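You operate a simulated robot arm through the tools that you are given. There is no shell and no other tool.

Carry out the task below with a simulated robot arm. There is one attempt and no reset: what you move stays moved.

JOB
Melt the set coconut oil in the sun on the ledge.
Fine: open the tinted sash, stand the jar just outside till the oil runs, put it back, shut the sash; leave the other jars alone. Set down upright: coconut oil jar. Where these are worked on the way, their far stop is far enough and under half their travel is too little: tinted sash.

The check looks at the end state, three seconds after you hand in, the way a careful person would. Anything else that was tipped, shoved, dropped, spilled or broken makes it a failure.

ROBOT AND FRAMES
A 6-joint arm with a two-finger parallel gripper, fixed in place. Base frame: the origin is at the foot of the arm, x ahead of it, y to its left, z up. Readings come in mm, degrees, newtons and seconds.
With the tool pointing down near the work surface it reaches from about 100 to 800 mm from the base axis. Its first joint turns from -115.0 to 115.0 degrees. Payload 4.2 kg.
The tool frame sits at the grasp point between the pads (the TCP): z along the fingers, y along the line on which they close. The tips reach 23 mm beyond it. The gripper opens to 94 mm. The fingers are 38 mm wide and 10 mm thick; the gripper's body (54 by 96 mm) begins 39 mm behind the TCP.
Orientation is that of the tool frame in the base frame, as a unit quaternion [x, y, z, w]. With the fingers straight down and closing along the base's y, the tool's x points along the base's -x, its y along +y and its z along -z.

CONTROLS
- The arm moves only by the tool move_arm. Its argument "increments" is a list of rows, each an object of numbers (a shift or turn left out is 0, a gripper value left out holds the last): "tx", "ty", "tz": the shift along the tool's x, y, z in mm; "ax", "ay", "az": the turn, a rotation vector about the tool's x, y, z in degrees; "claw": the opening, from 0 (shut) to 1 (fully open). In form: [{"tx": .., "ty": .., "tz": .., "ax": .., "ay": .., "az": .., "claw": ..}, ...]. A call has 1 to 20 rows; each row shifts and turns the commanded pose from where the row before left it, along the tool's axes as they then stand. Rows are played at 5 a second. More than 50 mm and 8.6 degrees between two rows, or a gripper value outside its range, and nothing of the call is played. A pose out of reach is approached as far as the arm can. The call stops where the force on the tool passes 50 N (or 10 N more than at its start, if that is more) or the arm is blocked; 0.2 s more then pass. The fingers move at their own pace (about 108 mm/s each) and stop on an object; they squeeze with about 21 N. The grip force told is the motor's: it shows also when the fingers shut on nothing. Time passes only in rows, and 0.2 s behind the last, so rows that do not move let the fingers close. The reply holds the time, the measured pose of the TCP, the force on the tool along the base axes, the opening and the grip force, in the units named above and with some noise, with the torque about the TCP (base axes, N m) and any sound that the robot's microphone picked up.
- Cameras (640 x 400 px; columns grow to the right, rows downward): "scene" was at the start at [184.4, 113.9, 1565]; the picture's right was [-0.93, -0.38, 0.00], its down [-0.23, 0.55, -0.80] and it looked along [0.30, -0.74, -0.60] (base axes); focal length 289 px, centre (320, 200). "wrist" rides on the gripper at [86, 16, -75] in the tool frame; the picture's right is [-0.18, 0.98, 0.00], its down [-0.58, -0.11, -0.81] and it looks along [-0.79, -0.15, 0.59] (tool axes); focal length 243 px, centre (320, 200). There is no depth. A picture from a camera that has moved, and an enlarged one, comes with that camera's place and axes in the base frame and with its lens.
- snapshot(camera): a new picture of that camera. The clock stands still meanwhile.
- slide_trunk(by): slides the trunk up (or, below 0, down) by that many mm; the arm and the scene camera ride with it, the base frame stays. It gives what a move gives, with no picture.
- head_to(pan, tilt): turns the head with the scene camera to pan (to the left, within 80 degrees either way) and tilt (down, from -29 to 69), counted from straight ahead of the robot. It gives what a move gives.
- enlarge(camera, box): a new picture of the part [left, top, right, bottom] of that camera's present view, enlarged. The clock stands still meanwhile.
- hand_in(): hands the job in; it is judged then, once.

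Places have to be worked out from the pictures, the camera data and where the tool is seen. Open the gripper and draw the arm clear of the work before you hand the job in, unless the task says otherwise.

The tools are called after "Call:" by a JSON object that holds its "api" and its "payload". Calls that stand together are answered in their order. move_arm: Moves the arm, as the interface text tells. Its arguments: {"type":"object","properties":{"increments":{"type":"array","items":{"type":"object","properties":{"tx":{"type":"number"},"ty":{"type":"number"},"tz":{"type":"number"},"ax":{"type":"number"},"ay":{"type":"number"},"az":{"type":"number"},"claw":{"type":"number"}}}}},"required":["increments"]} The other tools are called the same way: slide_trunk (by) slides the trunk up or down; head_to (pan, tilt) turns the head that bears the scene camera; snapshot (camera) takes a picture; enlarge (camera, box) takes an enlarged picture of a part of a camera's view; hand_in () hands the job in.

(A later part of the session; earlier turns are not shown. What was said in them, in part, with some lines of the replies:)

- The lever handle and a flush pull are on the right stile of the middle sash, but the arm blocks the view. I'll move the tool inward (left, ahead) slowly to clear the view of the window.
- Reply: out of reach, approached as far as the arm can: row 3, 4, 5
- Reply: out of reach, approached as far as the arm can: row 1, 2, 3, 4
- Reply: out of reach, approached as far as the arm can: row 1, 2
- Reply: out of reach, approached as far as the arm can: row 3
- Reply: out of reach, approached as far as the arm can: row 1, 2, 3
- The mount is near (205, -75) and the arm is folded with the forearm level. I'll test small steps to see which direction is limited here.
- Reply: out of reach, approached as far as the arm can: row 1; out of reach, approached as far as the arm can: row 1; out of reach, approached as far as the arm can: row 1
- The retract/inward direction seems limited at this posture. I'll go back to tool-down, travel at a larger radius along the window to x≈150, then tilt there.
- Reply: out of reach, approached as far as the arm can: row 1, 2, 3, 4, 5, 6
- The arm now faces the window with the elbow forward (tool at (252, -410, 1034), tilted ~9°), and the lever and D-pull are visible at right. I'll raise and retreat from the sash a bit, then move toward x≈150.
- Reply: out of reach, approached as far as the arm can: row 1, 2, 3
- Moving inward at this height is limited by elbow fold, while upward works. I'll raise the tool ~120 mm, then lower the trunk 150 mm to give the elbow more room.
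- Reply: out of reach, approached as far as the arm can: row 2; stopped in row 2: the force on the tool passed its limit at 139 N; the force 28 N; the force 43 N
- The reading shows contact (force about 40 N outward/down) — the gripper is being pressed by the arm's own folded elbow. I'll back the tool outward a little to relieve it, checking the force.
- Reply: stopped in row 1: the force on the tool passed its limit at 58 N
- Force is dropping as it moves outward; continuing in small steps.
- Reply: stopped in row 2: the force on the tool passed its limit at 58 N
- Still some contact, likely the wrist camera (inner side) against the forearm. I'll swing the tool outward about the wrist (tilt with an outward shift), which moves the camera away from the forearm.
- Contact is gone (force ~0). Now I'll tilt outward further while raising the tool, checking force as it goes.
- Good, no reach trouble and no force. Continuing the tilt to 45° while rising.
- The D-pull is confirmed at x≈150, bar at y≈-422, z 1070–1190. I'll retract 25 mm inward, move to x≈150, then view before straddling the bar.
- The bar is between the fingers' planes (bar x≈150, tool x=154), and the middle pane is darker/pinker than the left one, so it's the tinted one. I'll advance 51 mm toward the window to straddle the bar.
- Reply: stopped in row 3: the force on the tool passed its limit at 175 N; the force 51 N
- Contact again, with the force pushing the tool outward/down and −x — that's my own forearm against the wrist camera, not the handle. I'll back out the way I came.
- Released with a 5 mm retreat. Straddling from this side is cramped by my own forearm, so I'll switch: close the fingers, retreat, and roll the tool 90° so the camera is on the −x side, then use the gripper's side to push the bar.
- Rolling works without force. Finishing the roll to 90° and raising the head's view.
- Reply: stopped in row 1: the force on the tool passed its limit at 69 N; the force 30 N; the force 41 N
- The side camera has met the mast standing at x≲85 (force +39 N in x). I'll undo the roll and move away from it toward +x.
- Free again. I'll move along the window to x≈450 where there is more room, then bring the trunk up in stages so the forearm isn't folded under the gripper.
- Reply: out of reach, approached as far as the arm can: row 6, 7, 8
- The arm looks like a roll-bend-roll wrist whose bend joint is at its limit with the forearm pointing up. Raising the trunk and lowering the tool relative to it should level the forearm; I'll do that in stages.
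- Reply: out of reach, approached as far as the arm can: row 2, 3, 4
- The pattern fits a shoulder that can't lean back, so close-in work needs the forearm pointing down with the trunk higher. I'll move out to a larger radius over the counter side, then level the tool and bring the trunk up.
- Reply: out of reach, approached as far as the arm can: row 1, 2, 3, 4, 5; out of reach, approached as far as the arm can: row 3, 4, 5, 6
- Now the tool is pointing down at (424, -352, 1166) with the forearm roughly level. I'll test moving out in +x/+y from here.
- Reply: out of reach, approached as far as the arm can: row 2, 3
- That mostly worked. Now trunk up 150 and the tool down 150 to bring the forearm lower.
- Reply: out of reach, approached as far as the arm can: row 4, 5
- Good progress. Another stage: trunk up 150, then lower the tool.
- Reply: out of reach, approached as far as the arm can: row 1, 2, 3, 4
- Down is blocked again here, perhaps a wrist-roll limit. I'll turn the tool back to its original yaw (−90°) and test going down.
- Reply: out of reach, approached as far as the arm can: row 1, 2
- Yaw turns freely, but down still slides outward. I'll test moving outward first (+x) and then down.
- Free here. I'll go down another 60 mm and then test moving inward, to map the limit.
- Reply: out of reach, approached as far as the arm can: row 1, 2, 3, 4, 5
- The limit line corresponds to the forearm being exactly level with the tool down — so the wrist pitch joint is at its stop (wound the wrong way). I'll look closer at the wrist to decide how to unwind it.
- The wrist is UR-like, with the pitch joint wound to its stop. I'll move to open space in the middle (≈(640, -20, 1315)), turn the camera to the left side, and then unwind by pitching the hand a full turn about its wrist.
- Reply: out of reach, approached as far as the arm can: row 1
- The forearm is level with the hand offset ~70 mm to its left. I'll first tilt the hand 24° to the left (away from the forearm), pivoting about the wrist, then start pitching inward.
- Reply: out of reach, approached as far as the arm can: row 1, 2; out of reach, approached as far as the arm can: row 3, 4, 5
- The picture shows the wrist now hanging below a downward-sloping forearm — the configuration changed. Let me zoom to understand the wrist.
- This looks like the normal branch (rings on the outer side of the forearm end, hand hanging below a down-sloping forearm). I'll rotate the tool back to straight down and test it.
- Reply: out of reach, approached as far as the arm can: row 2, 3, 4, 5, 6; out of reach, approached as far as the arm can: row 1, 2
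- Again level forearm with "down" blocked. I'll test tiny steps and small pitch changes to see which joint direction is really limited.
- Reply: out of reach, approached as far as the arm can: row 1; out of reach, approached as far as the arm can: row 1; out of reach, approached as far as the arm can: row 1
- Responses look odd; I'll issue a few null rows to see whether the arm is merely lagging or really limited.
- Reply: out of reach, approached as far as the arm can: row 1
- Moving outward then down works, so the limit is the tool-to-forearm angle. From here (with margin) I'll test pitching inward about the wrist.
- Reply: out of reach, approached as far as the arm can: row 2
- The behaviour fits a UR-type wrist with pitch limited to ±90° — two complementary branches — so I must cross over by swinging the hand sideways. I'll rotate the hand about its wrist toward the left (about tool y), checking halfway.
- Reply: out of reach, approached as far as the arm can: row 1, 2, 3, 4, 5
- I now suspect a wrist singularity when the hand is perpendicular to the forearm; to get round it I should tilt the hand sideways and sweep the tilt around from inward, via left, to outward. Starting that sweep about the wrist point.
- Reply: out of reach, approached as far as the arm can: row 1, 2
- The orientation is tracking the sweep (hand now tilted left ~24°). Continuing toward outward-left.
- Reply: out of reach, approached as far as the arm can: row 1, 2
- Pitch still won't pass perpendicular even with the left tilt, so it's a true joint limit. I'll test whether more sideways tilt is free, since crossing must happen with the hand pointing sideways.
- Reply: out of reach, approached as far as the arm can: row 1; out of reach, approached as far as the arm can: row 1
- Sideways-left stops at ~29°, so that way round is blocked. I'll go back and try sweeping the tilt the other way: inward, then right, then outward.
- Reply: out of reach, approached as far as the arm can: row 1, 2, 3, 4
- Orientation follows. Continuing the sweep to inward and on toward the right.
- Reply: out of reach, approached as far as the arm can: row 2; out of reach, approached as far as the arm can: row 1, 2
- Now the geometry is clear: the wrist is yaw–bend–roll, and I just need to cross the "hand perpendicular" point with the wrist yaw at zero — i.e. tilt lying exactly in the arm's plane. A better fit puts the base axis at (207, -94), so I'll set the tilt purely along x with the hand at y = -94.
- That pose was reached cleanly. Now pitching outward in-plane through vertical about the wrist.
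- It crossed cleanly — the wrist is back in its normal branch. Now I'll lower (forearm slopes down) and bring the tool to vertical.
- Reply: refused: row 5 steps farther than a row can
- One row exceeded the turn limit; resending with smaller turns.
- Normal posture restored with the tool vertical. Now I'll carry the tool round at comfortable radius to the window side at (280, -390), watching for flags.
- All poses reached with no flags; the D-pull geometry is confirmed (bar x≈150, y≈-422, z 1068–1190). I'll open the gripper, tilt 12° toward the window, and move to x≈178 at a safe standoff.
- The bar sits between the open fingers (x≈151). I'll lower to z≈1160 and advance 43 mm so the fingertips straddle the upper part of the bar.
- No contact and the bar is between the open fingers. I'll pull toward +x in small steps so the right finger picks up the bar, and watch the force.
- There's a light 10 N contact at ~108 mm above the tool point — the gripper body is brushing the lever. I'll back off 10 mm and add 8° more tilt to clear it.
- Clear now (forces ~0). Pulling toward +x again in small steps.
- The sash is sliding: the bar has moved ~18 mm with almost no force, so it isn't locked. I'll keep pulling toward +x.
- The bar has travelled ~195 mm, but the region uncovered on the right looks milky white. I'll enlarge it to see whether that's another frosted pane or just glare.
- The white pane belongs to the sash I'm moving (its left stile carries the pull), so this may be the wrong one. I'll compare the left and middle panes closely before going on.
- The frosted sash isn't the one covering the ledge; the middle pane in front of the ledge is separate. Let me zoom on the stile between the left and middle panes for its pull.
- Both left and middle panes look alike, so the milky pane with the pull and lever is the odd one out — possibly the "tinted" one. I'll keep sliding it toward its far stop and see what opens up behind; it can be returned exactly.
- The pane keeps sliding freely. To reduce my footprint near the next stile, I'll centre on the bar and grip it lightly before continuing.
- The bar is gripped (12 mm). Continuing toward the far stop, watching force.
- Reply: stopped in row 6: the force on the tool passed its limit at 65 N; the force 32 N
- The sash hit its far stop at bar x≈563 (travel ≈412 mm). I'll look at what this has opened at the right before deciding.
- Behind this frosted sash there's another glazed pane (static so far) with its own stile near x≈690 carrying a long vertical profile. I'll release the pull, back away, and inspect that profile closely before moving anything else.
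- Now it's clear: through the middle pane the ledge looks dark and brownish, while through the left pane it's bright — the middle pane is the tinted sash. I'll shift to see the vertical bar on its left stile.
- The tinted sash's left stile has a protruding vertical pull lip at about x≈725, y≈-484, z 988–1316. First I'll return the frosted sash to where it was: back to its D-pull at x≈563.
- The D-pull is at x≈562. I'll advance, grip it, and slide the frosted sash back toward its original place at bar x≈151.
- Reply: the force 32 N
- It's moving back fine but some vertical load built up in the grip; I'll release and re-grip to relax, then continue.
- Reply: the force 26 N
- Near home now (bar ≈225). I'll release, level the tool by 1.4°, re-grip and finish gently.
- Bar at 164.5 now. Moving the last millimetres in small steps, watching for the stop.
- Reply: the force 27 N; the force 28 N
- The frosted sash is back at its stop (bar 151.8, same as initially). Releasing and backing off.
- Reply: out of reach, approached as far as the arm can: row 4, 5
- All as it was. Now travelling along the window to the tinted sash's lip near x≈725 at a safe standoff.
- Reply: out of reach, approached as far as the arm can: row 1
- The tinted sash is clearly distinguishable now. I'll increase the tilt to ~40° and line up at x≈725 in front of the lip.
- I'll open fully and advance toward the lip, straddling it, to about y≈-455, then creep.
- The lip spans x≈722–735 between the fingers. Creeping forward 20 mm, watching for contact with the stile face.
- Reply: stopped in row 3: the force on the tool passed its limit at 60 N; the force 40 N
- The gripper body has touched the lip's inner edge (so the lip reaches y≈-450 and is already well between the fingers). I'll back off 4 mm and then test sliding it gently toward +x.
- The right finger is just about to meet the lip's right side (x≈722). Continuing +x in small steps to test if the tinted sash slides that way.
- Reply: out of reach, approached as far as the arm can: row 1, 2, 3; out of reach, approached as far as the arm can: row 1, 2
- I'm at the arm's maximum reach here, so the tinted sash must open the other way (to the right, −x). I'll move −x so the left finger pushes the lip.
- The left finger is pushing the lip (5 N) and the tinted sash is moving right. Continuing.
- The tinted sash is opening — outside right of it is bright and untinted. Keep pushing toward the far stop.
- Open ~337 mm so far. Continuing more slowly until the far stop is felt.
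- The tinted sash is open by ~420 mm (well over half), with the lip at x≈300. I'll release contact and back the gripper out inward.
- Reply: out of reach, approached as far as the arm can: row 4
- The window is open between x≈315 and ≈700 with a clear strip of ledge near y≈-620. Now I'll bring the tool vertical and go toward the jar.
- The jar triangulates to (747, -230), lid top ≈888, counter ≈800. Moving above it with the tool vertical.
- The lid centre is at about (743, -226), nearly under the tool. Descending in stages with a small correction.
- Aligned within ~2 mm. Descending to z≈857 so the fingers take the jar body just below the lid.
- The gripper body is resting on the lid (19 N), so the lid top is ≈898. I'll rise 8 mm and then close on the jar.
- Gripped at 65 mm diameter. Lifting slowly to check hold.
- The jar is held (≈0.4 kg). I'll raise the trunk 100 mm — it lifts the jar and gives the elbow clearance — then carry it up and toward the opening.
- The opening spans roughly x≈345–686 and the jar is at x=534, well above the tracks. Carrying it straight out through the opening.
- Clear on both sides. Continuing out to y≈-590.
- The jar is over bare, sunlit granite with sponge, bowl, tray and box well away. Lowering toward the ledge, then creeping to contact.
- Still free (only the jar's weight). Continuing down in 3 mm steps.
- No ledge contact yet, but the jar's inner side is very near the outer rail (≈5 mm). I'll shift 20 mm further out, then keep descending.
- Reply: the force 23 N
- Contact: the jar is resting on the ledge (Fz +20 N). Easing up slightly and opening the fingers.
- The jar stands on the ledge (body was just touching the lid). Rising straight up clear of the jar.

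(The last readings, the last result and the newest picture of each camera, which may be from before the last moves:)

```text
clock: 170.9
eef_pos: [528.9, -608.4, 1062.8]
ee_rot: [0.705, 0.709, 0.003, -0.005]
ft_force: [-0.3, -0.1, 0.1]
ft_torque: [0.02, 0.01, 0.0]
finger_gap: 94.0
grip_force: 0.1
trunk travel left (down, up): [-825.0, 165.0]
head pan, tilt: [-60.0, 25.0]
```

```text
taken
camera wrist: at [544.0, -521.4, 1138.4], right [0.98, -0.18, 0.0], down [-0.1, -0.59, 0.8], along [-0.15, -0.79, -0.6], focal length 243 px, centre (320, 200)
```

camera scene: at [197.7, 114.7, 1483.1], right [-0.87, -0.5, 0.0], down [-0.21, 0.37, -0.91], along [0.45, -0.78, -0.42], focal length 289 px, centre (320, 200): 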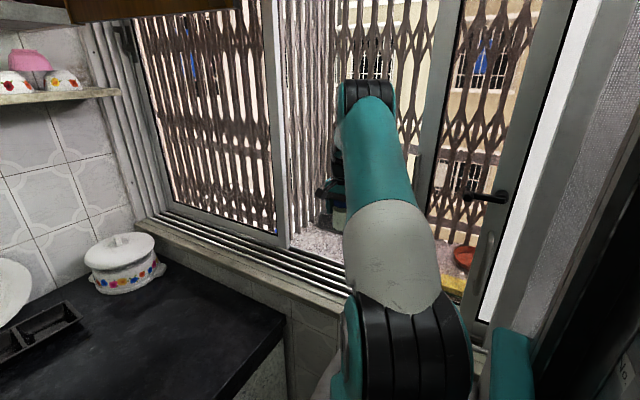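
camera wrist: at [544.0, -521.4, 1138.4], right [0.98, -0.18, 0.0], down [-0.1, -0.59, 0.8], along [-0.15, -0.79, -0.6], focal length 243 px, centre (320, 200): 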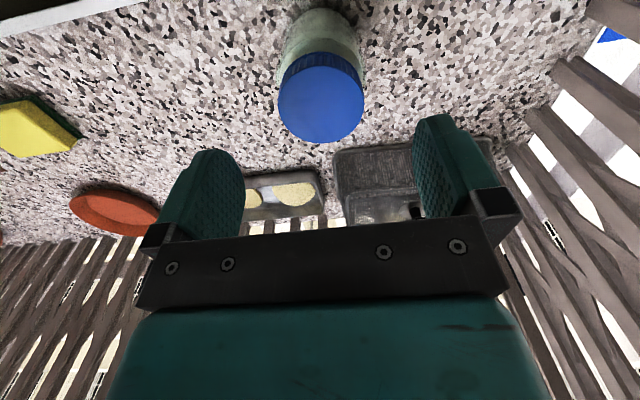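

The jar stands upright in the sun. I'll withdraw the arm inside so it doesn't shade the jar, and watch the contents.

Call:
{"api": "move_arm", "payload": {"increments": [{"tz": -30}, {"tx": 35}, {"tx": 35}, {"tx": 35}, {"tx": 35}, {"tx": 35}, {"tx": 35}]}}

Call:
{"api": "snapshot", "payload": {"camera": "wrist"}}

Call:
{"api": "snapshot", "payload": {"camera": "scene"}}

```text
clock: 172.5
eef_pos: [524.8, -398.2, 1094.6]
ee_rot: [0.706, 0.709, 0.002, -0.003]
ft_force: [0.5, -0.6, 0.3]
ft_torque: [-0.03, -0.02, 0.01]
finger_gap: 93.9
grip_force: 0.0
trunk travel left (down, up): [-825.0, 165.0]
head pan, tilt: [-60.0, 25.0]
```

```text
taken
camera wrist: at [541.1, -311.6, 1169.9], right [0.98, -0.18, 0.0], down [-0.1, -0.59, 0.8], along [-0.15, -0.79, -0.6], focal length 243 px, centre (320, 200)
```

wrist: 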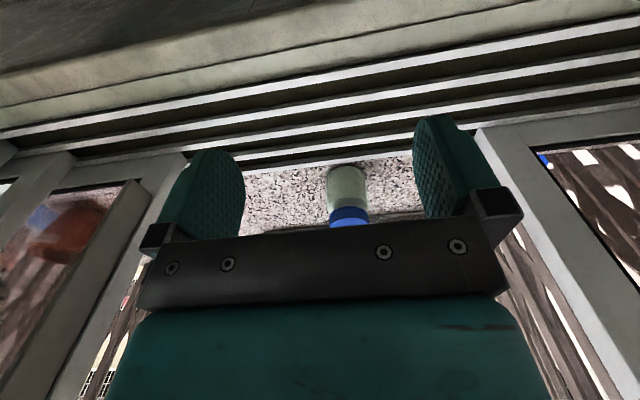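

```text
taken
camera scene: at [197.6, 114.4, 1483.2], right [-0.87, -0.5, 0.0], down [-0.21, 0.37, -0.91], along [0.45, -0.78, -0.42], focal length 289 px, centre (320, 200)
```

scene: 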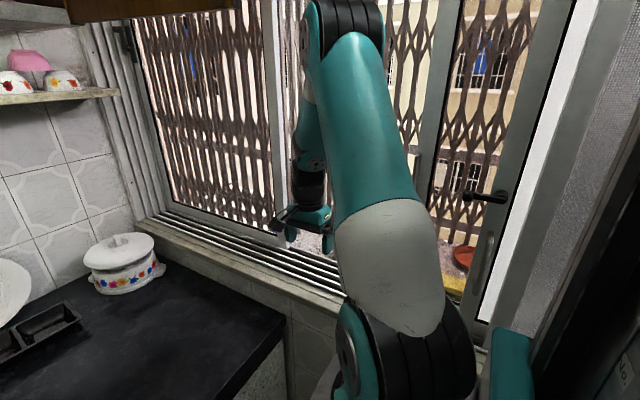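

Taking a close baseline picture of the jar, then letting time pass.

Call:
{"api": "enlarge", "payload": {"camera": "wrist", "box": [300, 150, 400, 235]}}

Call:
{"api": "move_arm", "payload": {"increments": [{"tz": 0}, {"tz": 0}, {"tz": 0}, {"tz": 0}, {"tz": 0}, {"tz": 0}, {"tz": 0}, {"tz": 0}, {"tz": 0}, {"tz": 0}, {"tz": 0}, {"tz": 0}, {"tz": 0}, {"tz": 0}, {"tz": 0}, {"tz": 0}, {"tz": 0}, {"tz": 0}, {"tz": 0}, {"tz": 0}]}}

Call:
{"api": "enlarge", "payload": {"camera": "wrist", "box": [300, 150, 400, 235]}}

```text
4.71 times, centred on (350, 192) of wrist
camera zoom: at [541.1, -311.6, 1169.9], right [0.98, -0.18, 0.0], down [-0.1, -0.59, 0.8], along [-0.15, -0.79, -0.6], focal length 1142 px, centre (179, 235)
```

zoom: 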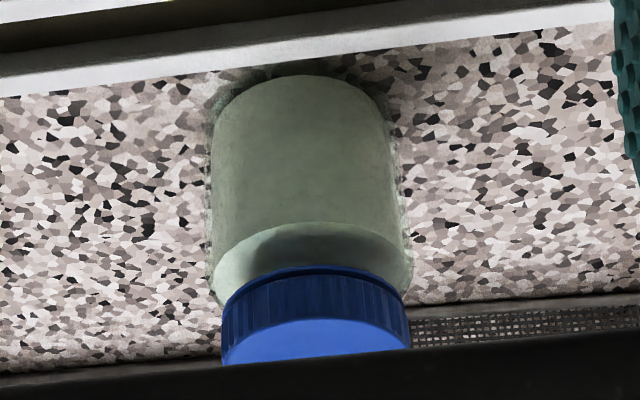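

```text
clock: 176.7
eef_pos: [525.5, -397.7, 1094.2]
ee_rot: [0.705, 0.709, 0.002, -0.003]
ft_force: [-0.1, -0.9, 0.6]
ft_torque: [-0.02, 0.03, 0.0]
finger_gap: 94.1
grip_force: 0.0
trunk travel left (down, up): [-825.0, 165.0]
head pan, tilt: [-60.0, 25.0]
```

```text
4.71 times, centred on (350, 192) of wrist
camera zoom: at [541.3, -311.5, 1169.9], right [0.98, -0.18, 0.0], down [-0.1, -0.59, 0.8], along [-0.15, -0.79, -0.6], focal length 1142 px, centre (179, 235)
```

zoom: 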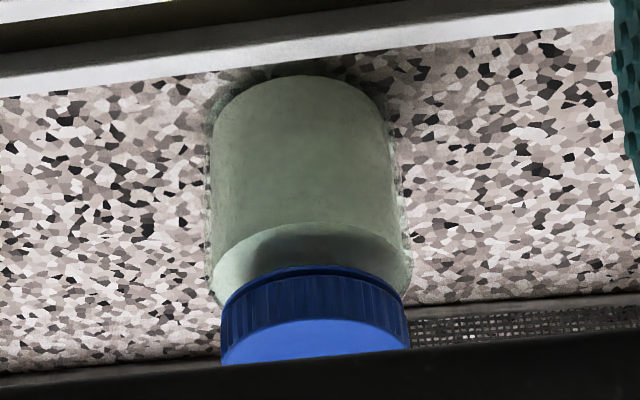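

No visible change yet. Waiting longer.

Call:
{"api": "move_arm", "payload": {"increments": [{"tz": 0}, {"tz": 0}, {"tz": 0}, {"tz": 0}, {"tz": 0}, {"tz": 0}, {"tz": 0}, {"tz": 0}, {"tz": 0}, {"tz": 0}, {"tz": 0}, {"tz": 0}, {"tz": 0}, {"tz": 0}, {"tz": 0}, {"tz": 0}, {"tz": 0}, {"tz": 0}, {"tz": 0}, {"tz": 0}]}}

Call:
{"api": "move_arm", "payload": {"increments": [{"tz": 0}, {"tz": 0}, {"tz": 0}, {"tz": 0}, {"tz": 0}, {"tz": 0}, {"tz": 0}, {"tz": 0}, {"tz": 0}, {"tz": 0}, {"tz": 0}, {"tz": 0}, {"tz": 0}, {"tz": 0}, {"tz": 0}, {"tz": 0}, {"tz": 0}, {"tz": 0}, {"tz": 0}, {"tz": 0}]}}

Call:
{"api": "enlarge", "payload": {"camera": "wrist", "box": [300, 150, 400, 235]}}

```text
clock: 180.9
eef_pos: [526.1, -397.5, 1094.4]
ee_rot: [0.705, 0.709, 0.003, -0.002]
ft_force: [0.3, 0.3, 0.0]
ft_torque: [0.03, -0.01, -0.02]
finger_gap: 94.1
grip_force: 0.1
trunk travel left (down, up): [-825.0, 165.0]
head pan, tilt: [-60.0, 25.0]
```

```text
clock: 185.1
eef_pos: [524.7, -397.1, 1094.7]
ee_rot: [0.705, 0.709, 0.003, -0.003]
ft_force: [-0.3, -0.2, -0.5]
ft_torque: [-0.01, -0.03, 0.01]
finger_gap: 93.8
grip_force: 0.1
trunk travel left (down, up): [-825.0, 165.0]
head pan, tilt: [-60.0, 25.0]
```

```text
4.71 times, centred on (350, 192) of wrist
camera zoom: at [541.3, -311.5, 1169.9], right [0.98, -0.18, 0.0], down [-0.1, -0.59, 0.8], along [-0.15, -0.79, -0.6], focal length 1142 px, centre (179, 235)
```

zoom: 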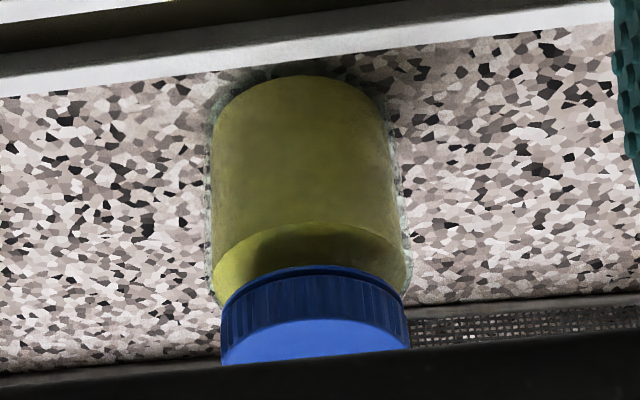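

The contents have turned clear golden — the oil has melted. One more short wait to be sure, then I'll fetch it.

Call:
{"api": "move_arm", "payload": {"increments": [{"tz": 0}, {"tz": 0}, {"tz": 0}, {"tz": 0}, {"tz": 0}, {"tz": 0}, {"tz": 0}, {"tz": 0}, {"tz": 0}, {"tz": 0}, {"tz": 0}, {"tz": 0}, {"tz": 0}, {"tz": 0}, {"tz": 0}, {"tz": 0}, {"tz": 0}, {"tz": 0}, {"tz": 0}, {"tz": 0}]}}

Call:
{"api": "enlarge", "payload": {"camera": "wrist", "box": [300, 150, 400, 235]}}

```text
clock: 189.3
eef_pos: [526.5, -398.0, 1094.8]
ee_rot: [0.705, 0.709, 0.001, -0.003]
ft_force: [0.2, -0.2, 0.5]
ft_torque: [0.0, -0.02, -0.03]
finger_gap: 94.0
grip_force: 0.1
trunk travel left (down, up): [-825.0, 165.0]
head pan, tilt: [-60.0, 25.0]
```

```text
4.71 times, centred on (350, 192) of wrist
camera zoom: at [541.3, -311.5, 1169.9], right [0.98, -0.18, 0.0], down [-0.1, -0.59, 0.8], along [-0.15, -0.79, -0.6], focal length 1142 px, centre (179, 235)
```

zoom: 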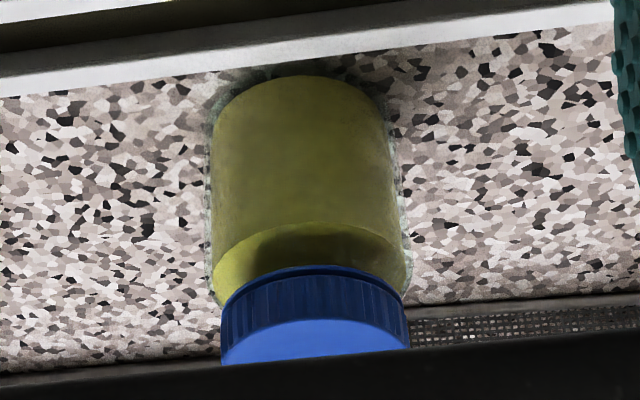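

Melted and stable. Going back out over the jar.

Call:
{"api": "move_arm", "payload": {"increments": [{"tx": -35}, {"tx": -35}, {"tx": -35}, {"tx": -35}, {"tx": -35}, {"tx": -35, "ty": 1}]}}

Call:
{"api": "snapshot", "payload": {"camera": "wrist"}}

```text
clock: 190.7
eef_pos: [529.2, -609.3, 1093.7]
ee_rot: [0.705, 0.709, 0.003, -0.003]
ft_force: [0.2, 0.6, 0.8]
ft_torque: [0.01, 0.01, 0.02]
finger_gap: 94.0
grip_force: 0.0
trunk travel left (down, up): [-825.0, 165.0]
head pan, tilt: [-60.0, 25.0]
```

```text
taken
camera wrist: at [544.9, -523.3, 1169.1], right [0.98, -0.18, 0.0], down [-0.1, -0.59, 0.8], along [-0.15, -0.79, -0.6], focal length 243 px, centre (320, 200)
```

wrist: 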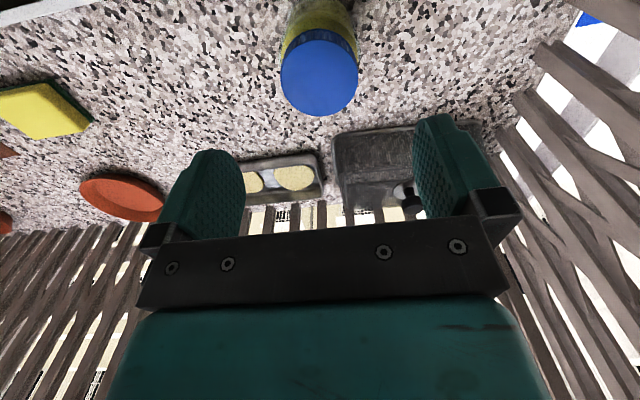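

Aligned over the lid (528, -607). Descending to grip height.

Call:
{"api": "move_arm", "payload": {"increments": [{"tz": 30}, {"tz": 30}, {"tz": 30}, {"tz": 25}, {"tz": 11}]}}

Call:
{"api": "move_arm", "payload": {"increments": [{"claw": 0.75}, {"claw": 0.7}, {"claw": 0.6}, {"claw": 0.4}, {"claw": 0.4}]}}

```text
clock: 191.9
eef_pos: [528.3, -607.5, 968.7]
ee_rot: [0.705, 0.709, 0.002, -0.004]
ft_force: [0.0, 0.3, -0.1]
ft_torque: [0.02, -0.01, 0.0]
finger_gap: 93.9
grip_force: 0.2
trunk travel left (down, up): [-825.0, 165.0]
head pan, tilt: [-60.0, 25.0]
```

```text
clock: 193.1
eef_pos: [527.2, -608.1, 968.5]
ee_rot: [0.705, 0.709, 0.002, -0.003]
ft_force: [-1.3, -0.9, 0.0]
ft_torque: [-0.08, 0.0, -0.01]
finger_gap: 65.1
grip_force: 21.2
trunk travel left (down, up): [-825.0, 165.0]
head pan, tilt: [-60.0, 25.0]
```

Gripped. Lifting straight up, then bringing it back in through the opening.

Call:
{"api": "move_arm", "payload": {"increments": [{"tz": -8}, {"tz": -15}, {"tz": -25}, {"tz": -25}, {"tz": -25}, {"tz": -25}]}}

Call:
{"api": "move_arm", "payload": {"increments": [{"tx": 30}, {"tx": 30}, {"tx": 30}, {"tx": 30}, {"tx": 30}, {"tx": 30}, {"tx": 30}, {"tx": 30}, {"tx": 25}]}}

Call:
{"api": "snapshot", "payload": {"camera": "wrist"}}

```text
clock: 194.5
eef_pos: [529.5, -608.2, 1091.2]
ee_rot: [0.705, 0.709, 0.002, -0.005]
ft_force: [-0.6, -0.4, -4.0]
ft_torque: [0.01, 0.0, 0.03]
finger_gap: 64.7
grip_force: 21.5
trunk travel left (down, up): [-825.0, 165.0]
head pan, tilt: [-60.0, 25.0]
```

```text
clock: 196.5
eef_pos: [527.5, -343.6, 1092.9]
ee_rot: [0.705, 0.709, 0.002, -0.003]
ft_force: [0.3, 0.1, -2.4]
ft_torque: [0.06, 0.02, -0.02]
finger_gap: 65.0
grip_force: 21.0
trunk travel left (down, up): [-825.0, 165.0]
head pan, tilt: [-60.0, 25.0]
```

```text
taken
camera wrist: at [542.7, -256.3, 1168.6], right [0.98, -0.18, 0.0], down [-0.1, -0.59, 0.8], along [-0.15, -0.79, -0.6], focal length 243 px, centre (320, 200)
```

wrist: 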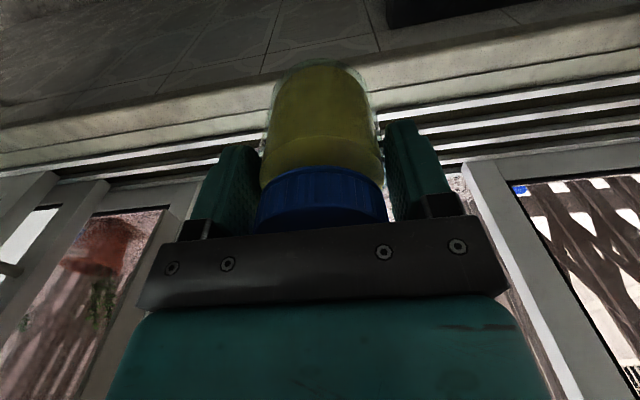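

Back inside with liquid golden oil. Moving over the original spot on the counter.

Call:
{"api": "move_arm", "payload": {"increments": [{"ty": 31, "tx": 17}, {"ty": 31, "tx": 17}, {"ty": 31, "tx": 17}, {"ty": 31, "tx": 17}, {"ty": 31, "tx": 17}, {"ty": 31, "tx": 17}, {"ty": 31, "tx": 17}]}}

Call:
{"api": "move_arm", "payload": {"increments": [{"tz": 30}, {"tz": 30}, {"tz": 30}, {"tz": 30}, {"tz": 30}, {"tz": 30}]}}

Call:
{"api": "snapshot", "payload": {"camera": "wrist"}}

```text
clock: 198.1
eef_pos: [744.2, -223.9, 1093.0]
ee_rot: [0.705, 0.709, 0.001, -0.004]
ft_force: [-0.2, -0.5, -4.3]
ft_torque: [0.02, -0.03, -0.01]
finger_gap: 65.1
grip_force: 21.2
trunk travel left (down, up): [-825.0, 165.0]
head pan, tilt: [-60.0, 25.0]
```

```text
clock: 199.5
eef_pos: [744.4, -223.0, 912.8]
ee_rot: [0.706, 0.708, 0.002, -0.003]
ft_force: [-0.4, 0.2, -3.9]
ft_torque: [0.03, 0.03, -0.02]
finger_gap: 65.2
grip_force: 21.3
trunk travel left (down, up): [-825.0, 165.0]
head pan, tilt: [-60.0, 25.0]
```

```text
taken
camera wrist: at [759.9, -136.4, 988.1], right [0.98, -0.18, 0.0], down [-0.1, -0.59, 0.8], along [-0.15, -0.79, -0.6], focal length 243 px, centre (320, 200)
```

wrist: 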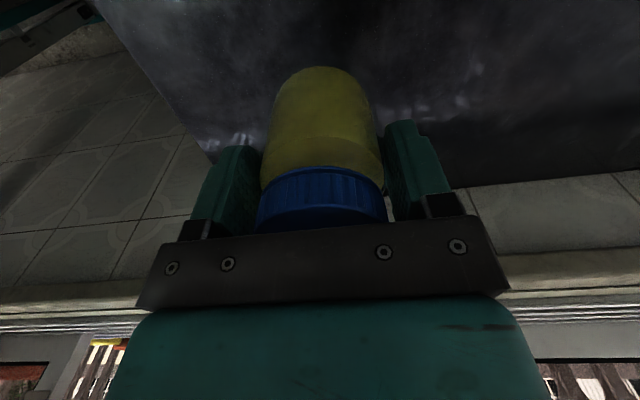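

Lowering toward the counter, then creeping to contact (expected near z≈868).

Call:
{"api": "move_arm", "payload": {"increments": [{"tz": 15, "tx": -2}, {"tz": 15}, {"tz": 8}]}}

Call:
{"api": "move_arm", "payload": {"increments": [{"tz": 2.5}]}}

Call:
{"api": "move_arm", "payload": {"increments": [{"tz": 2.5}]}}

```text
clock: 200.3
eef_pos: [745.3, -222.6, 876.0]
ee_rot: [0.705, 0.709, 0.002, -0.003]
ft_force: [-0.3, 1.2, -4.0]
ft_torque: [0.05, -0.01, 0.04]
finger_gap: 65.1
grip_force: 20.8
trunk travel left (down, up): [-825.0, 165.0]
head pan, tilt: [-60.0, 25.0]
```

```text
clock: 200.7
eef_pos: [744.4, -223.9, 873.5]
ee_rot: [0.705, 0.709, 0.001, -0.003]
ft_force: [1.1, 0.5, -3.9]
ft_torque: [0.0, 0.0, 0.0]
finger_gap: 65.3
grip_force: 20.8
trunk travel left (down, up): [-825.0, 165.0]
head pan, tilt: [-60.0, 25.0]
```

```text
clock: 201.1
eef_pos: [744.7, -223.7, 870.7]
ee_rot: [0.706, 0.709, 0.001, -0.003]
ft_force: [0.1, -0.6, -3.2]
ft_torque: [0.01, 0.01, 0.0]
finger_gap: 64.9
grip_force: 20.9
trunk travel left (down, up): [-825.0, 165.0]
head pan, tilt: [-60.0, 25.0]
```

Call:
{"api": "move_arm", "payload": {"increments": [{"tz": 2}]}}

Call:
{"api": "move_arm", "payload": {"increments": [{"tz": 1.5}]}}

```text
clock: 201.5
eef_pos: [743.6, -223.3, 868.4]
ee_rot: [0.705, 0.709, 0.002, -0.004]
ft_force: [-0.7, -0.4, -3.0]
ft_torque: [0.0, 0.01, -0.02]
finger_gap: 65.0
grip_force: 20.9
trunk travel left (down, up): [-825.0, 165.0]
head pan, tilt: [-60.0, 25.0]
```

```text
clock: 201.9
eef_pos: [743.2, -223.9, 868.2]
ee_rot: [0.705, 0.709, 0.002, -0.002]
ft_force: [-2.8, -1.5, 4.8]
ft_torque: [0.01, 0.06, 0.03]
finger_gap: 64.7
grip_force: 21.4
trunk travel left (down, up): [-825.0, 165.0]
head pan, tilt: [-60.0, 25.0]
```

The jar has touched down on the counter (Fz flipped to +5 N). Opening the fingers and rising.

Call:
{"api": "move_arm", "payload": {"increments": [{"claw": 0.72}, {"claw": 0.8}, {"claw": 1}, {"claw": 1}]}}

Call:
{"api": "move_arm", "payload": {"increments": [{"tz": -10}, {"tz": -20}, {"tz": -30}, {"tz": -30}, {"tz": -30}, {"tz": -30}]}}

Call:
{"api": "snapshot", "payload": {"camera": "wrist"}}

```text
clock: 202.9
eef_pos: [743.6, -221.7, 868.2]
ee_rot: [0.705, 0.709, 0.001, -0.003]
ft_force: [0.3, 0.2, -0.1]
ft_torque: [0.0, 0.01, 0.02]
finger_gap: 93.9
grip_force: 0.0
trunk travel left (down, up): [-825.0, 165.0]
head pan, tilt: [-60.0, 25.0]
```

```text
clock: 204.3
eef_pos: [743.5, -225.1, 1015.8]
ee_rot: [0.705, 0.71, 0.001, -0.003]
ft_force: [0.2, 0.5, 0.0]
ft_torque: [-0.01, -0.02, 0.01]
finger_gap: 94.0
grip_force: 0.1
trunk travel left (down, up): [-825.0, 165.0]
head pan, tilt: [-60.0, 25.0]
```

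```text
taken
camera wrist: at [760.4, -138.5, 1092.2], right [0.98, -0.18, 0.0], down [-0.1, -0.59, 0.8], along [-0.15, -0.79, -0.6], focal length 243 px, centre (320, 200)
```

wrist: 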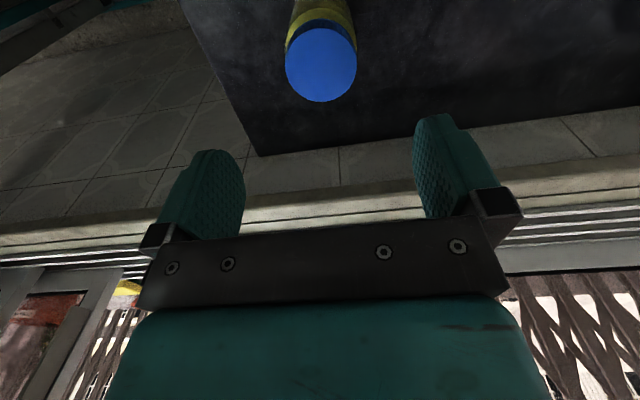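

The jar is back upright at its place. Next I'll shut the tinted sash: rise, lower the trunk to the earlier working height, and return to the window.

Call:
{"api": "move_arm", "payload": {"increments": [{"tz": -35}, {"tz": -35}, {"tz": -35}, {"tz": -35}, {"tz": -35}]}}

Call:
{"api": "slide_trunk", "payload": {"by": -100}}

Call:
{"api": "head_to", "payload": {"pan": -35, "tilt": 35}}

Call:
{"api": "snapshot", "payload": {"camera": "scene"}}

```text
clock: 205.5
eef_pos: [744.4, -227.1, 1194.8]
ee_rot: [0.706, 0.708, 0.001, -0.004]
ft_force: [0.0, -0.5, 0.4]
ft_torque: [0.01, 0.02, -0.02]
finger_gap: 94.1
grip_force: 0.1
trunk travel left (down, up): [-825.0, 165.0]
head pan, tilt: [-60.0, 25.0]
```

```text
clock: 206.9
eef_pos: [743.7, -227.0, 1095.2]
ee_rot: [0.705, 0.709, 0.002, -0.003]
ft_force: [-0.7, -0.4, 0.2]
ft_torque: [-0.01, 0.03, 0.02]
finger_gap: 93.7
grip_force: 0.1
trunk travel left (down, up): [-725.0, 265.0]
head pan, tilt: [-60.0, 25.0]
```

```text
clock: 207.8
eef_pos: [744.3, -226.4, 1094.5]
ee_rot: [0.705, 0.709, 0.002, -0.003]
ft_force: [-0.6, 0.5, 0.2]
ft_torque: [0.02, -0.02, -0.02]
finger_gap: 93.9
grip_force: 0.0
trunk travel left (down, up): [-725.0, 265.0]
head pan, tilt: [-35.0, 35.0]
```

```text
taken
camera scene: at [223.6, 144.1, 1367.4], right [-0.57, -0.82, 0.0], down [-0.47, 0.33, -0.82], along [0.67, -0.47, -0.57], focal length 289 px, centre (320, 200)
```

scene: 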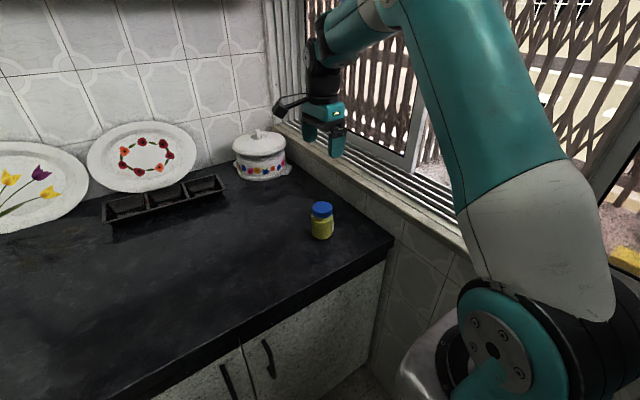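

The jar is exactly where it was. Returning to the window: move to (480, -345), tilt 32°, and close the fingers.

Call:
{"api": "move_arm", "payload": {"increments": [{"ty": -38, "tx": -17, "tz": -10}, {"ty": -38, "tx": -17, "tz": -10}, {"ty": -38, "tx": -17, "tz": -10}, {"ty": -38, "tx": -17, "tz": -10}, {"ty": -38, "tx": -17, "tz": -10}, {"ty": -38, "tx": -17, "tz": -10}, {"ty": -38, "tx": -17, "tz": -10}, {"ay": -8, "claw": 0}, {"ay": -8, "claw": 0}, {"ay": -8}, {"ay": -8}]}}

Call:
{"api": "snapshot", "payload": {"camera": "wrist"}}

```text
clock: 210.2
eef_pos: [478.9, -347.9, 1164.9]
ee_rot: [0.678, 0.682, -0.193, 0.193]
ft_force: [0.8, -0.6, -0.7]
ft_torque: [0.0, 0.0, 0.0]
finger_gap: 0.0
grip_force: 21.4
trunk travel left (down, up): [-725.0, 265.0]
head pan, tilt: [-35.0, 35.0]
```

```text
taken
camera wrist: at [493.0, -234.9, 1182.4], right [0.98, -0.15, 0.1], down [-0.11, -0.07, 0.99], along [-0.14, -0.99, -0.09], focal length 243 px, centre (320, 200)
```

wrist: 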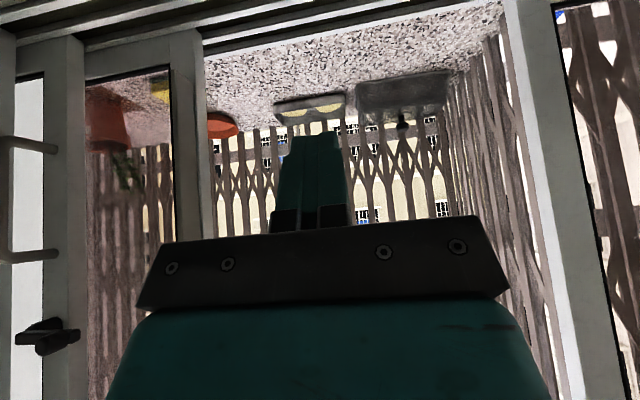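

The tinted sash's left stile is now around x≈280–330. I'll approach its right side: go to (280, -405) with fingers closed.

Call:
{"api": "move_arm", "payload": {"increments": [{"ty": -40, "tx": -23, "tz": 14}, {"ty": -40, "tx": -23, "tz": 14}, {"ty": -40}, {"ty": -40}]}}

Call:
{"api": "snapshot", "payload": {"camera": "wrist"}}

```text
clock: 211.2
eef_pos: [319.2, -402.5, 1166.1]
ee_rot: [0.678, 0.683, -0.193, 0.193]
ft_force: [-0.3, -0.9, 0.3]
ft_torque: [-0.02, 0.0, -0.01]
finger_gap: 0.3
grip_force: 21.3
trunk travel left (down, up): [-725.0, 265.0]
head pan, tilt: [-35.0, 35.0]
```

```text
taken
camera wrist: at [335.0, -289.9, 1184.3], right [0.98, -0.15, 0.09], down [-0.11, -0.07, 0.99], along [-0.14, -0.99, -0.09], focal length 243 px, centre (320, 200)
```

wrist: 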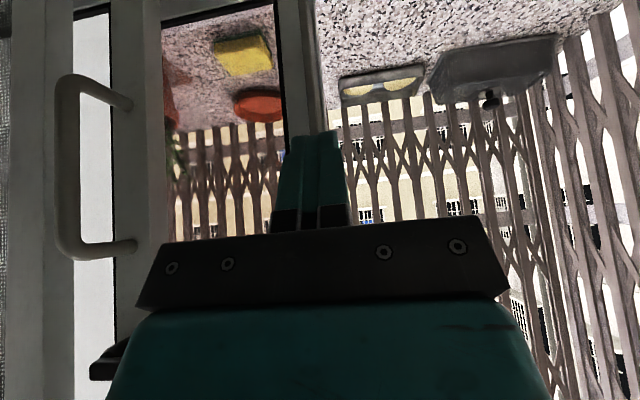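

The lip is at x≈308–322. Moving to x≈284 (its right side), then advancing to y≈-444.

Call:
{"api": "move_arm", "payload": {"increments": [{"ty": -18}, {"ty": -17}, {"tx": -12, "tz": 7.5}, {"tx": -12, "tz": 7.5}, {"tx": -11, "tz": 7}]}}

Call:
{"api": "snapshot", "payload": {"camera": "wrist"}}

```text
clock: 212.4
eef_pos: [284.4, -443.1, 1163.7]
ee_rot: [0.678, 0.682, -0.193, 0.193]
ft_force: [-0.7, 0.1, 0.0]
ft_torque: [0.0, 0.02, -0.01]
finger_gap: 0.0
grip_force: 20.8
trunk travel left (down, up): [-725.0, 265.0]
head pan, tilt: [-35.0, 35.0]
```

```text
taken
camera wrist: at [299.3, -330.7, 1181.7], right [0.98, -0.15, 0.09], down [-0.11, -0.07, 0.99], along [-0.14, -0.99, -0.09], focal length 243 px, centre (320, 200)
```

wrist: 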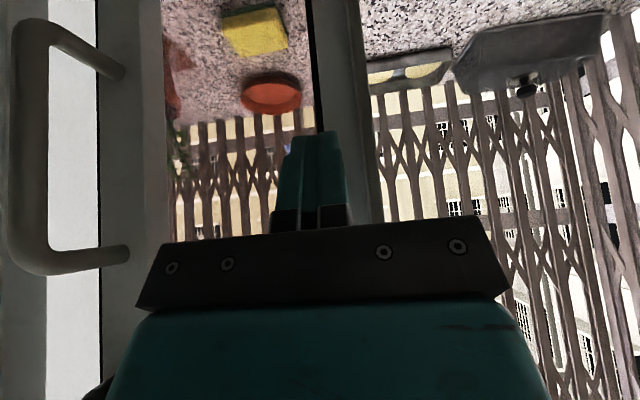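

In position without contact. Pushing +x gently to take up the lip.

Call:
{"api": "move_arm", "payload": {"increments": [{"ty": 6}, {"ty": 6}, {"ty": 6}, {"ty": 6}]}}

Call:
{"api": "snapshot", "payload": {"camera": "wrist"}}

```text
clock: 213.4
eef_pos: [307.8, -443.7, 1164.1]
ee_rot: [0.678, 0.683, -0.193, 0.192]
ft_force: [-4.2, 2.8, -1.7]
ft_torque: [0.05, 0.01, -0.09]
finger_gap: 0.0
grip_force: 21.1
trunk travel left (down, up): [-725.0, 265.0]
head pan, tilt: [-35.0, 35.0]
```

```text
taken
camera wrist: at [322.8, -331.1, 1182.3], right [0.98, -0.15, 0.09], down [-0.11, -0.07, 0.99], along [-0.14, -0.99, -0.09], focal length 243 px, centre (320, 200)
```

wrist: 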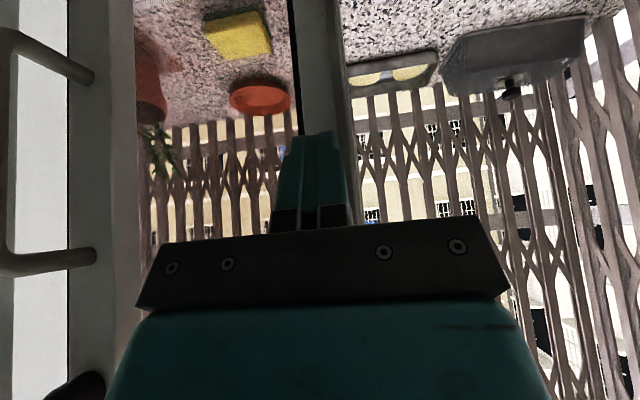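

The sash is moving left with ~4 N. Continuing to push it shut.

Call:
{"api": "move_arm", "payload": {"increments": [{"ty": 12}, {"ty": 16}, {"ty": 16}, {"ty": 16}, {"ty": 16}, {"ty": 16}, {"ty": 16}, {"ty": 16}, {"ty": 16}, {"ty": 16}]}}

Call:
{"api": "snapshot", "payload": {"camera": "wrist"}}

```text
clock: 215.6
eef_pos: [464.7, -443.3, 1164.0]
ee_rot: [0.678, 0.683, -0.193, 0.193]
ft_force: [0.0, 0.2, -0.7]
ft_torque: [0.01, 0.02, 0.01]
finger_gap: 0.0
grip_force: 21.1
trunk travel left (down, up): [-725.0, 265.0]
head pan, tilt: [-35.0, 35.0]
```

```text
taken
camera wrist: at [479.3, -330.4, 1182.6], right [0.98, -0.15, 0.1], down [-0.11, -0.07, 0.99], along [-0.14, -0.99, -0.09], focal length 243 px, centre (320, 200)
```

wrist: 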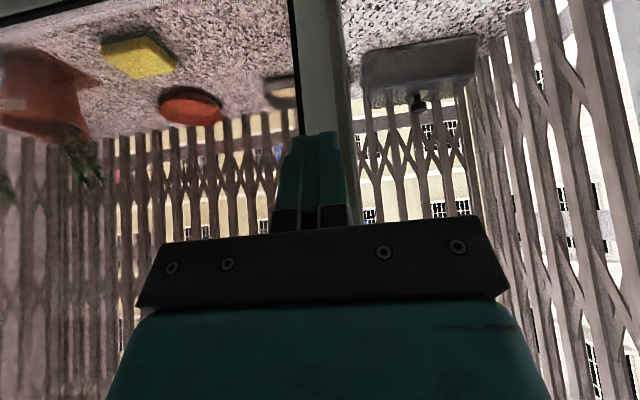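

Moving well. Continuing.

Call:
{"api": "move_arm", "payload": {"increments": [{"ty": 14}, {"ty": 16}, {"ty": 16}, {"ty": 16}, {"ty": 16}, {"ty": 16}, {"ty": 16}, {"ty": 16}, {"ty": 16}, {"ty": 16}, {"ty": 16}, {"ty": 14}]}}

Call:
{"api": "snapshot", "payload": {"camera": "wrist"}}

```text
clock: 218.2
eef_pos: [652.7, -440.2, 1163.2]
ee_rot: [0.677, 0.684, -0.192, 0.192]
ft_force: [1.6, 0.4, -0.2]
ft_torque: [-0.01, -0.01, 0.0]
finger_gap: 0.0
grip_force: 20.4
trunk travel left (down, up): [-725.0, 265.0]
head pan, tilt: [-35.0, 35.0]
```

```text
taken
camera wrist: at [667.7, -327.2, 1181.0], right [0.98, -0.15, 0.09], down [-0.11, -0.08, 0.99], along [-0.14, -0.99, -0.09], focal length 243 px, centre (320, 200)
```

wrist: 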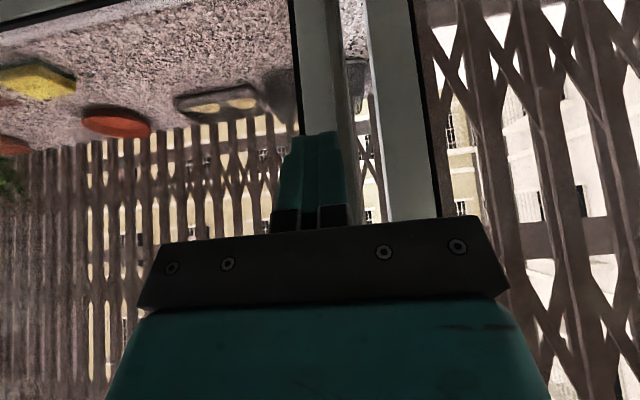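

A gap of ~60 mm remains. Closing the last part slowly until it meets its stop.

Call:
{"api": "move_arm", "payload": {"increments": [{"ty": 12}, {"ty": 12}, {"ty": 12}, {"ty": 8}]}}

Call:
{"api": "move_arm", "payload": {"increments": [{"ty": 5}, {"ty": 5}, {"ty": 4}]}}

Call:
{"api": "snapshot", "payload": {"camera": "wrist"}}

```text
clock: 219.2
eef_pos: [696.2, -442.4, 1161.8]
ee_rot: [0.678, 0.683, -0.192, 0.192]
ft_force: [-2.2, 2.3, 0.0]
ft_torque: [0.03, -0.01, -0.04]
finger_gap: 0.0
grip_force: 21.2
trunk travel left (down, up): [-725.0, 265.0]
head pan, tilt: [-35.0, 35.0]
```

```text
clock: 220.0
eef_pos: [709.8, -441.7, 1164.1]
ee_rot: [0.678, 0.683, -0.193, 0.192]
ft_force: [-4.2, 0.9, -2.0]
ft_torque: [0.07, 0.05, -0.09]
finger_gap: 0.1
grip_force: 20.8
trunk travel left (down, up): [-725.0, 265.0]
head pan, tilt: [-35.0, 35.0]
```

```text
taken
camera wrist: at [725.2, -329.3, 1181.0], right [0.98, -0.15, 0.09], down [-0.11, -0.07, 0.99], along [-0.14, -0.99, -0.09], focal length 243 px, centre (320, 200)
```

wrist: 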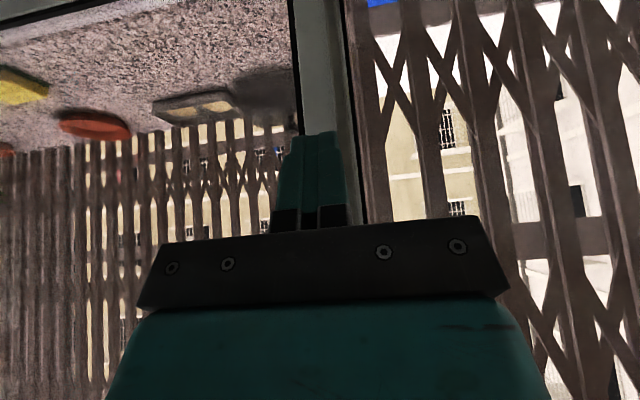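

Nearly shut (a thin dark line still shows at the edge). Continuing in 3 mm steps until the stop is felt.

Call:
{"api": "move_arm", "payload": {"increments": [{"ty": 3}, {"ty": 3}]}}

Call:
{"api": "move_arm", "payload": {"increments": [{"ty": 3}, {"ty": 3}]}}

Call:
{"api": "move_arm", "payload": {"increments": [{"ty": 3}]}}

```text
clock: 220.6
eef_pos: [714.9, -442.0, 1163.4]
ee_rot: [0.679, 0.681, -0.193, 0.191]
ft_force: [-6.8, -0.8, -2.6]
ft_torque: [0.07, 0.07, -0.17]
finger_gap: 0.0
grip_force: 20.3
trunk travel left (down, up): [-725.0, 265.0]
head pan, tilt: [-35.0, 35.0]
```

```text
clock: 221.2
eef_pos: [715.6, -443.0, 1163.0]
ee_rot: [0.682, 0.68, -0.193, 0.188]
ft_force: [-46.0, 9.3, -7.5]
ft_torque: [0.15, 0.05, -0.89]
finger_gap: 0.0
grip_force: 21.2
trunk travel left (down, up): [-725.0, 265.0]
head pan, tilt: [-35.0, 35.0]
```

```text
clock: 221.5
eef_pos: [716.7, -443.0, 1163.8]
ee_rot: [0.685, 0.676, -0.196, 0.187]
ft_force: [-28.7, 4.1, 6.5]
ft_torque: [-0.12, -0.06, -0.58]
finger_gap: 0.0
grip_force: 21.2
trunk travel left (down, up): [-725.0, 265.0]
head pan, tilt: [-35.0, 35.0]
stopped in row 1: the force on the tool passed its limit at 60 N (the readings are from after the stop); the commanded pose is now the measured one
```

The sash has reached its stop (force rose to ~50 N). Backing off sideways, then inward, without dragging it.

Call:
{"api": "move_arm", "payload": {"increments": [{"ty": -6}, {"ty": -6}, {"tx": 16, "tz": -10}, {"tx": 16, "tz": -10}, {"tx": 16, "tz": -10}, {"tx": 16, "tz": -10}]}}

Call:
{"api": "snapshot", "payload": {"camera": "wrist"}}

Call:
{"api": "head_to", "payload": {"pan": -60, "tilt": 20}}

Call:
{"api": "snapshot", "payload": {"camera": "scene"}}

```text
clock: 222.9
eef_pos: [706.7, -365.5, 1162.3]
ee_rot: [0.683, 0.679, -0.195, 0.188]
ft_force: [-0.4, -0.4, -0.1]
ft_torque: [0.01, 0.0, 0.01]
finger_gap: 0.1
grip_force: 20.9
trunk travel left (down, up): [-725.0, 265.0]
head pan, tilt: [-35.0, 35.0]
```

```text
taken
camera wrist: at [724.2, -252.7, 1181.0], right [0.98, -0.17, 0.09], down [-0.1, -0.08, 0.99], along [-0.16, -0.98, -0.09], focal length 243 px, centre (320, 200)
```

wrist: 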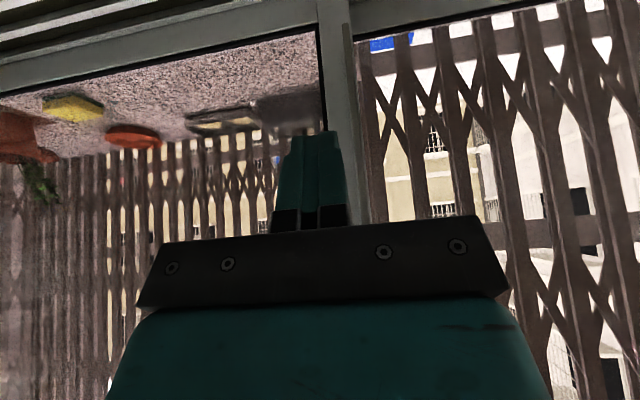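

```text
clock: 223.8
eef_pos: [706.3, -365.5, 1161.8]
ee_rot: [0.683, 0.678, -0.195, 0.187]
ft_force: [1.0, -0.4, -1.3]
ft_torque: [-0.02, 0.01, 0.02]
finger_gap: 0.1
grip_force: 21.2
trunk travel left (down, up): [-725.0, 265.0]
head pan, tilt: [-60.0, 20.0]
```

```text
taken
camera scene: at [198.1, 114.1, 1391.2], right [-0.87, -0.5, 0.0], down [-0.17, 0.3, -0.94], along [0.47, -0.81, -0.34], focal length 289 px, centre (320, 200)
```

scene: 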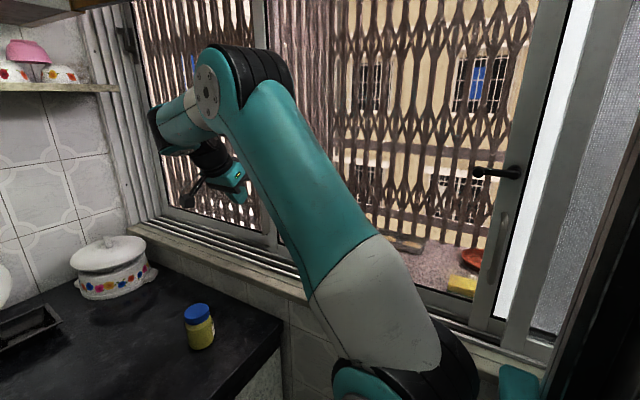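

Sash shut, frosted sash at its original place, jar on the counter with golden oil. Now I'll open the gripper and draw the arm clear, well above the counter.

Call:
{"api": "move_arm", "payload": {"increments": [{"tx": 25, "tz": -20, "ty": -20, "claw": 1}, {"tx": 25, "tz": -20, "ty": -20, "claw": 1}, {"tx": 25, "tz": -20, "ty": -20}, {"tx": 25, "tz": -20, "ty": -20}, {"ay": 8}, {"ay": 8}, {"ay": 8}, {"ay": 8}, {"tx": 30, "tz": -15, "ty": -15}, {"tx": 30, "tz": -15, "ty": -15}, {"tx": 30, "tz": -15, "ty": -15}]}}

Call:
{"api": "head_to", "payload": {"pan": -45, "tilt": 30}}

Call:
{"api": "snapshot", "payload": {"camera": "scene"}}

Call:
{"api": "snapshot", "payload": {"camera": "wrist"}}

```text
clock: 226.2
eef_pos: [584.6, -147.2, 1227.2]
ee_rot: [0.71, 0.704, 0.0, -0.008]
ft_force: [-0.1, -0.7, 0.5]
ft_torque: [0.03, 0.0, 0.02]
finger_gap: 94.0
grip_force: 0.0
trunk travel left (down, up): [-725.0, 265.0]
head pan, tilt: [-60.0, 20.0]
```

```text
clock: 227.0
eef_pos: [585.2, -146.7, 1226.9]
ee_rot: [0.71, 0.704, 0.001, -0.008]
ft_force: [0.0, -0.7, 0.0]
ft_torque: [-0.01, 0.01, 0.02]
finger_gap: 94.0
grip_force: 0.1
trunk travel left (down, up): [-725.0, 265.0]
head pan, tilt: [-45.0, 30.0]
```

```text
taken
camera scene: at [215.4, 130.8, 1375.2], right [-0.71, -0.71, 0.0], down [-0.35, 0.35, -0.87], along [0.61, -0.61, -0.5], focal length 289 px, centre (320, 200)
```

scene: 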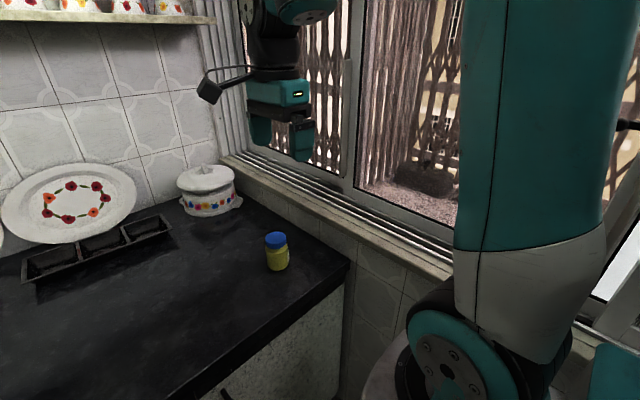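

```text
taken
camera wrist: at [602.5, -61.3, 1302.4], right [0.98, -0.19, -0.01], down [-0.11, -0.59, 0.8], along [-0.16, -0.78, -0.6], focal length 243 px, centre (320, 200)
```

wrist: 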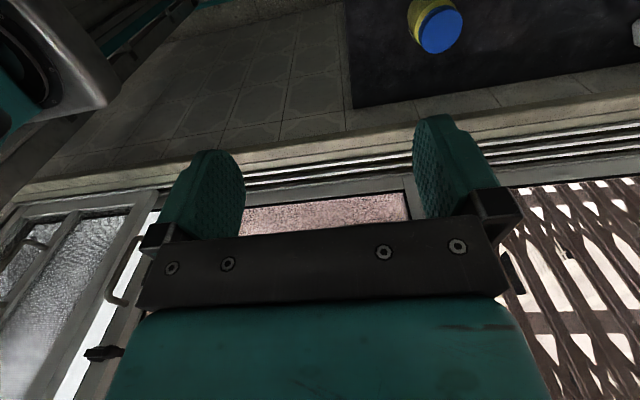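

Arm clear. I'll compare the sash position with the earlier picture taken from the same head pose (pan −45, tilt 5) as a final check.

Call:
{"api": "head_to", "payload": {"pan": -45, "tilt": 5}}

Call:
{"api": "enlarge", "payload": {"camera": "scene", "box": [300, 180, 420, 380]}}

Call:
{"api": "snapshot", "payload": {"camera": "scene"}}

```text
clock: 227.9
eef_pos: [584.9, -147.9, 1227.4]
ee_rot: [0.71, 0.704, 0.001, -0.007]
ft_force: [0.0, 0.2, 0.4]
ft_torque: [0.0, 0.02, 0.02]
finger_gap: 94.0
grip_force: 0.1
trunk travel left (down, up): [-725.0, 265.0]
head pan, tilt: [-45.0, 5.0]
```

```text
2.00 times, centred on (360, 280) of scene
camera zoom: at [216.4, 129.8, 1415.5], right [-0.71, -0.71, 0.0], down [-0.06, 0.06, -1.0], along [0.7, -0.7, -0.09], focal length 579 px, centre (240, 40)
```

zoom: 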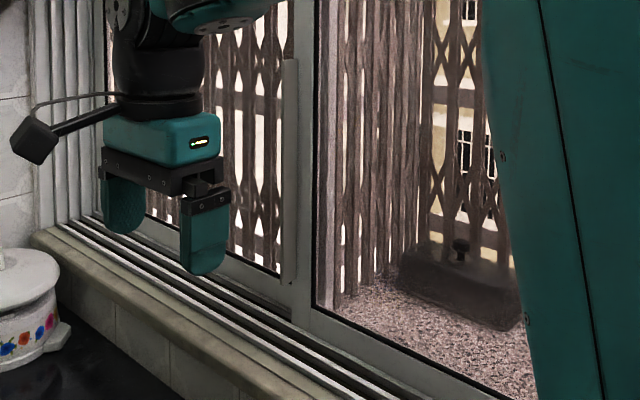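

```text
taken
camera scene: at [216.4, 129.8, 1415.5], right [-0.71, -0.71, 0.0], down [-0.06, 0.06, -1.0], along [0.7, -0.7, -0.09], focal length 289 px, centre (320, 200)
```

scene: 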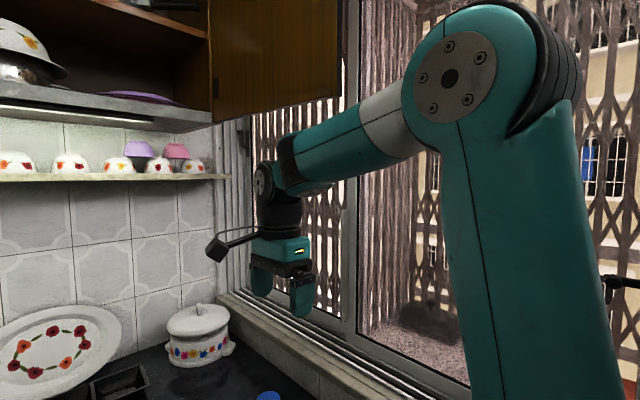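

The tinted sash's lip is at exactly the same pixels as before it was opened, the frosted sash is home, and the jar stands upright in its place with melted oil. Gripper open, arm clear — handing in.

Call:
{"api": "hand_in", "payload": {}}

```text
The job is handed in.
```

The coconut oil is melted. The jar is back upright on its spot on the counter, and the tinted sash is shut against its stop. I've handed the job in, but I don't have the verdict.

- **Melting:** I stood the jar on the ledge just outside the opening. After roughly 15 seconds in the sun the set oil turned a clear golden colour, and it hadn't changed further when I looked again about 4 seconds later.
- **Sash:** I opened the tinted sash about 400 mm. Once shut, it lines up with a picture I took before opening it.
- **Other jars:** I didn't touch the pickle and peanut jars, or the things on the ledge.

- **Frosted sash moved by mistake:** I first took the frosted sash beside it for the tinted one and slid it about 410 mm to its end stop. I then slid it back to its starting position.
- **Bumps while positioning:** The arm also touched its own forearm and mast, and the hand lightly touched the frosted sash's lever. None of the pictures afterwards showed anything shifted or damaged.
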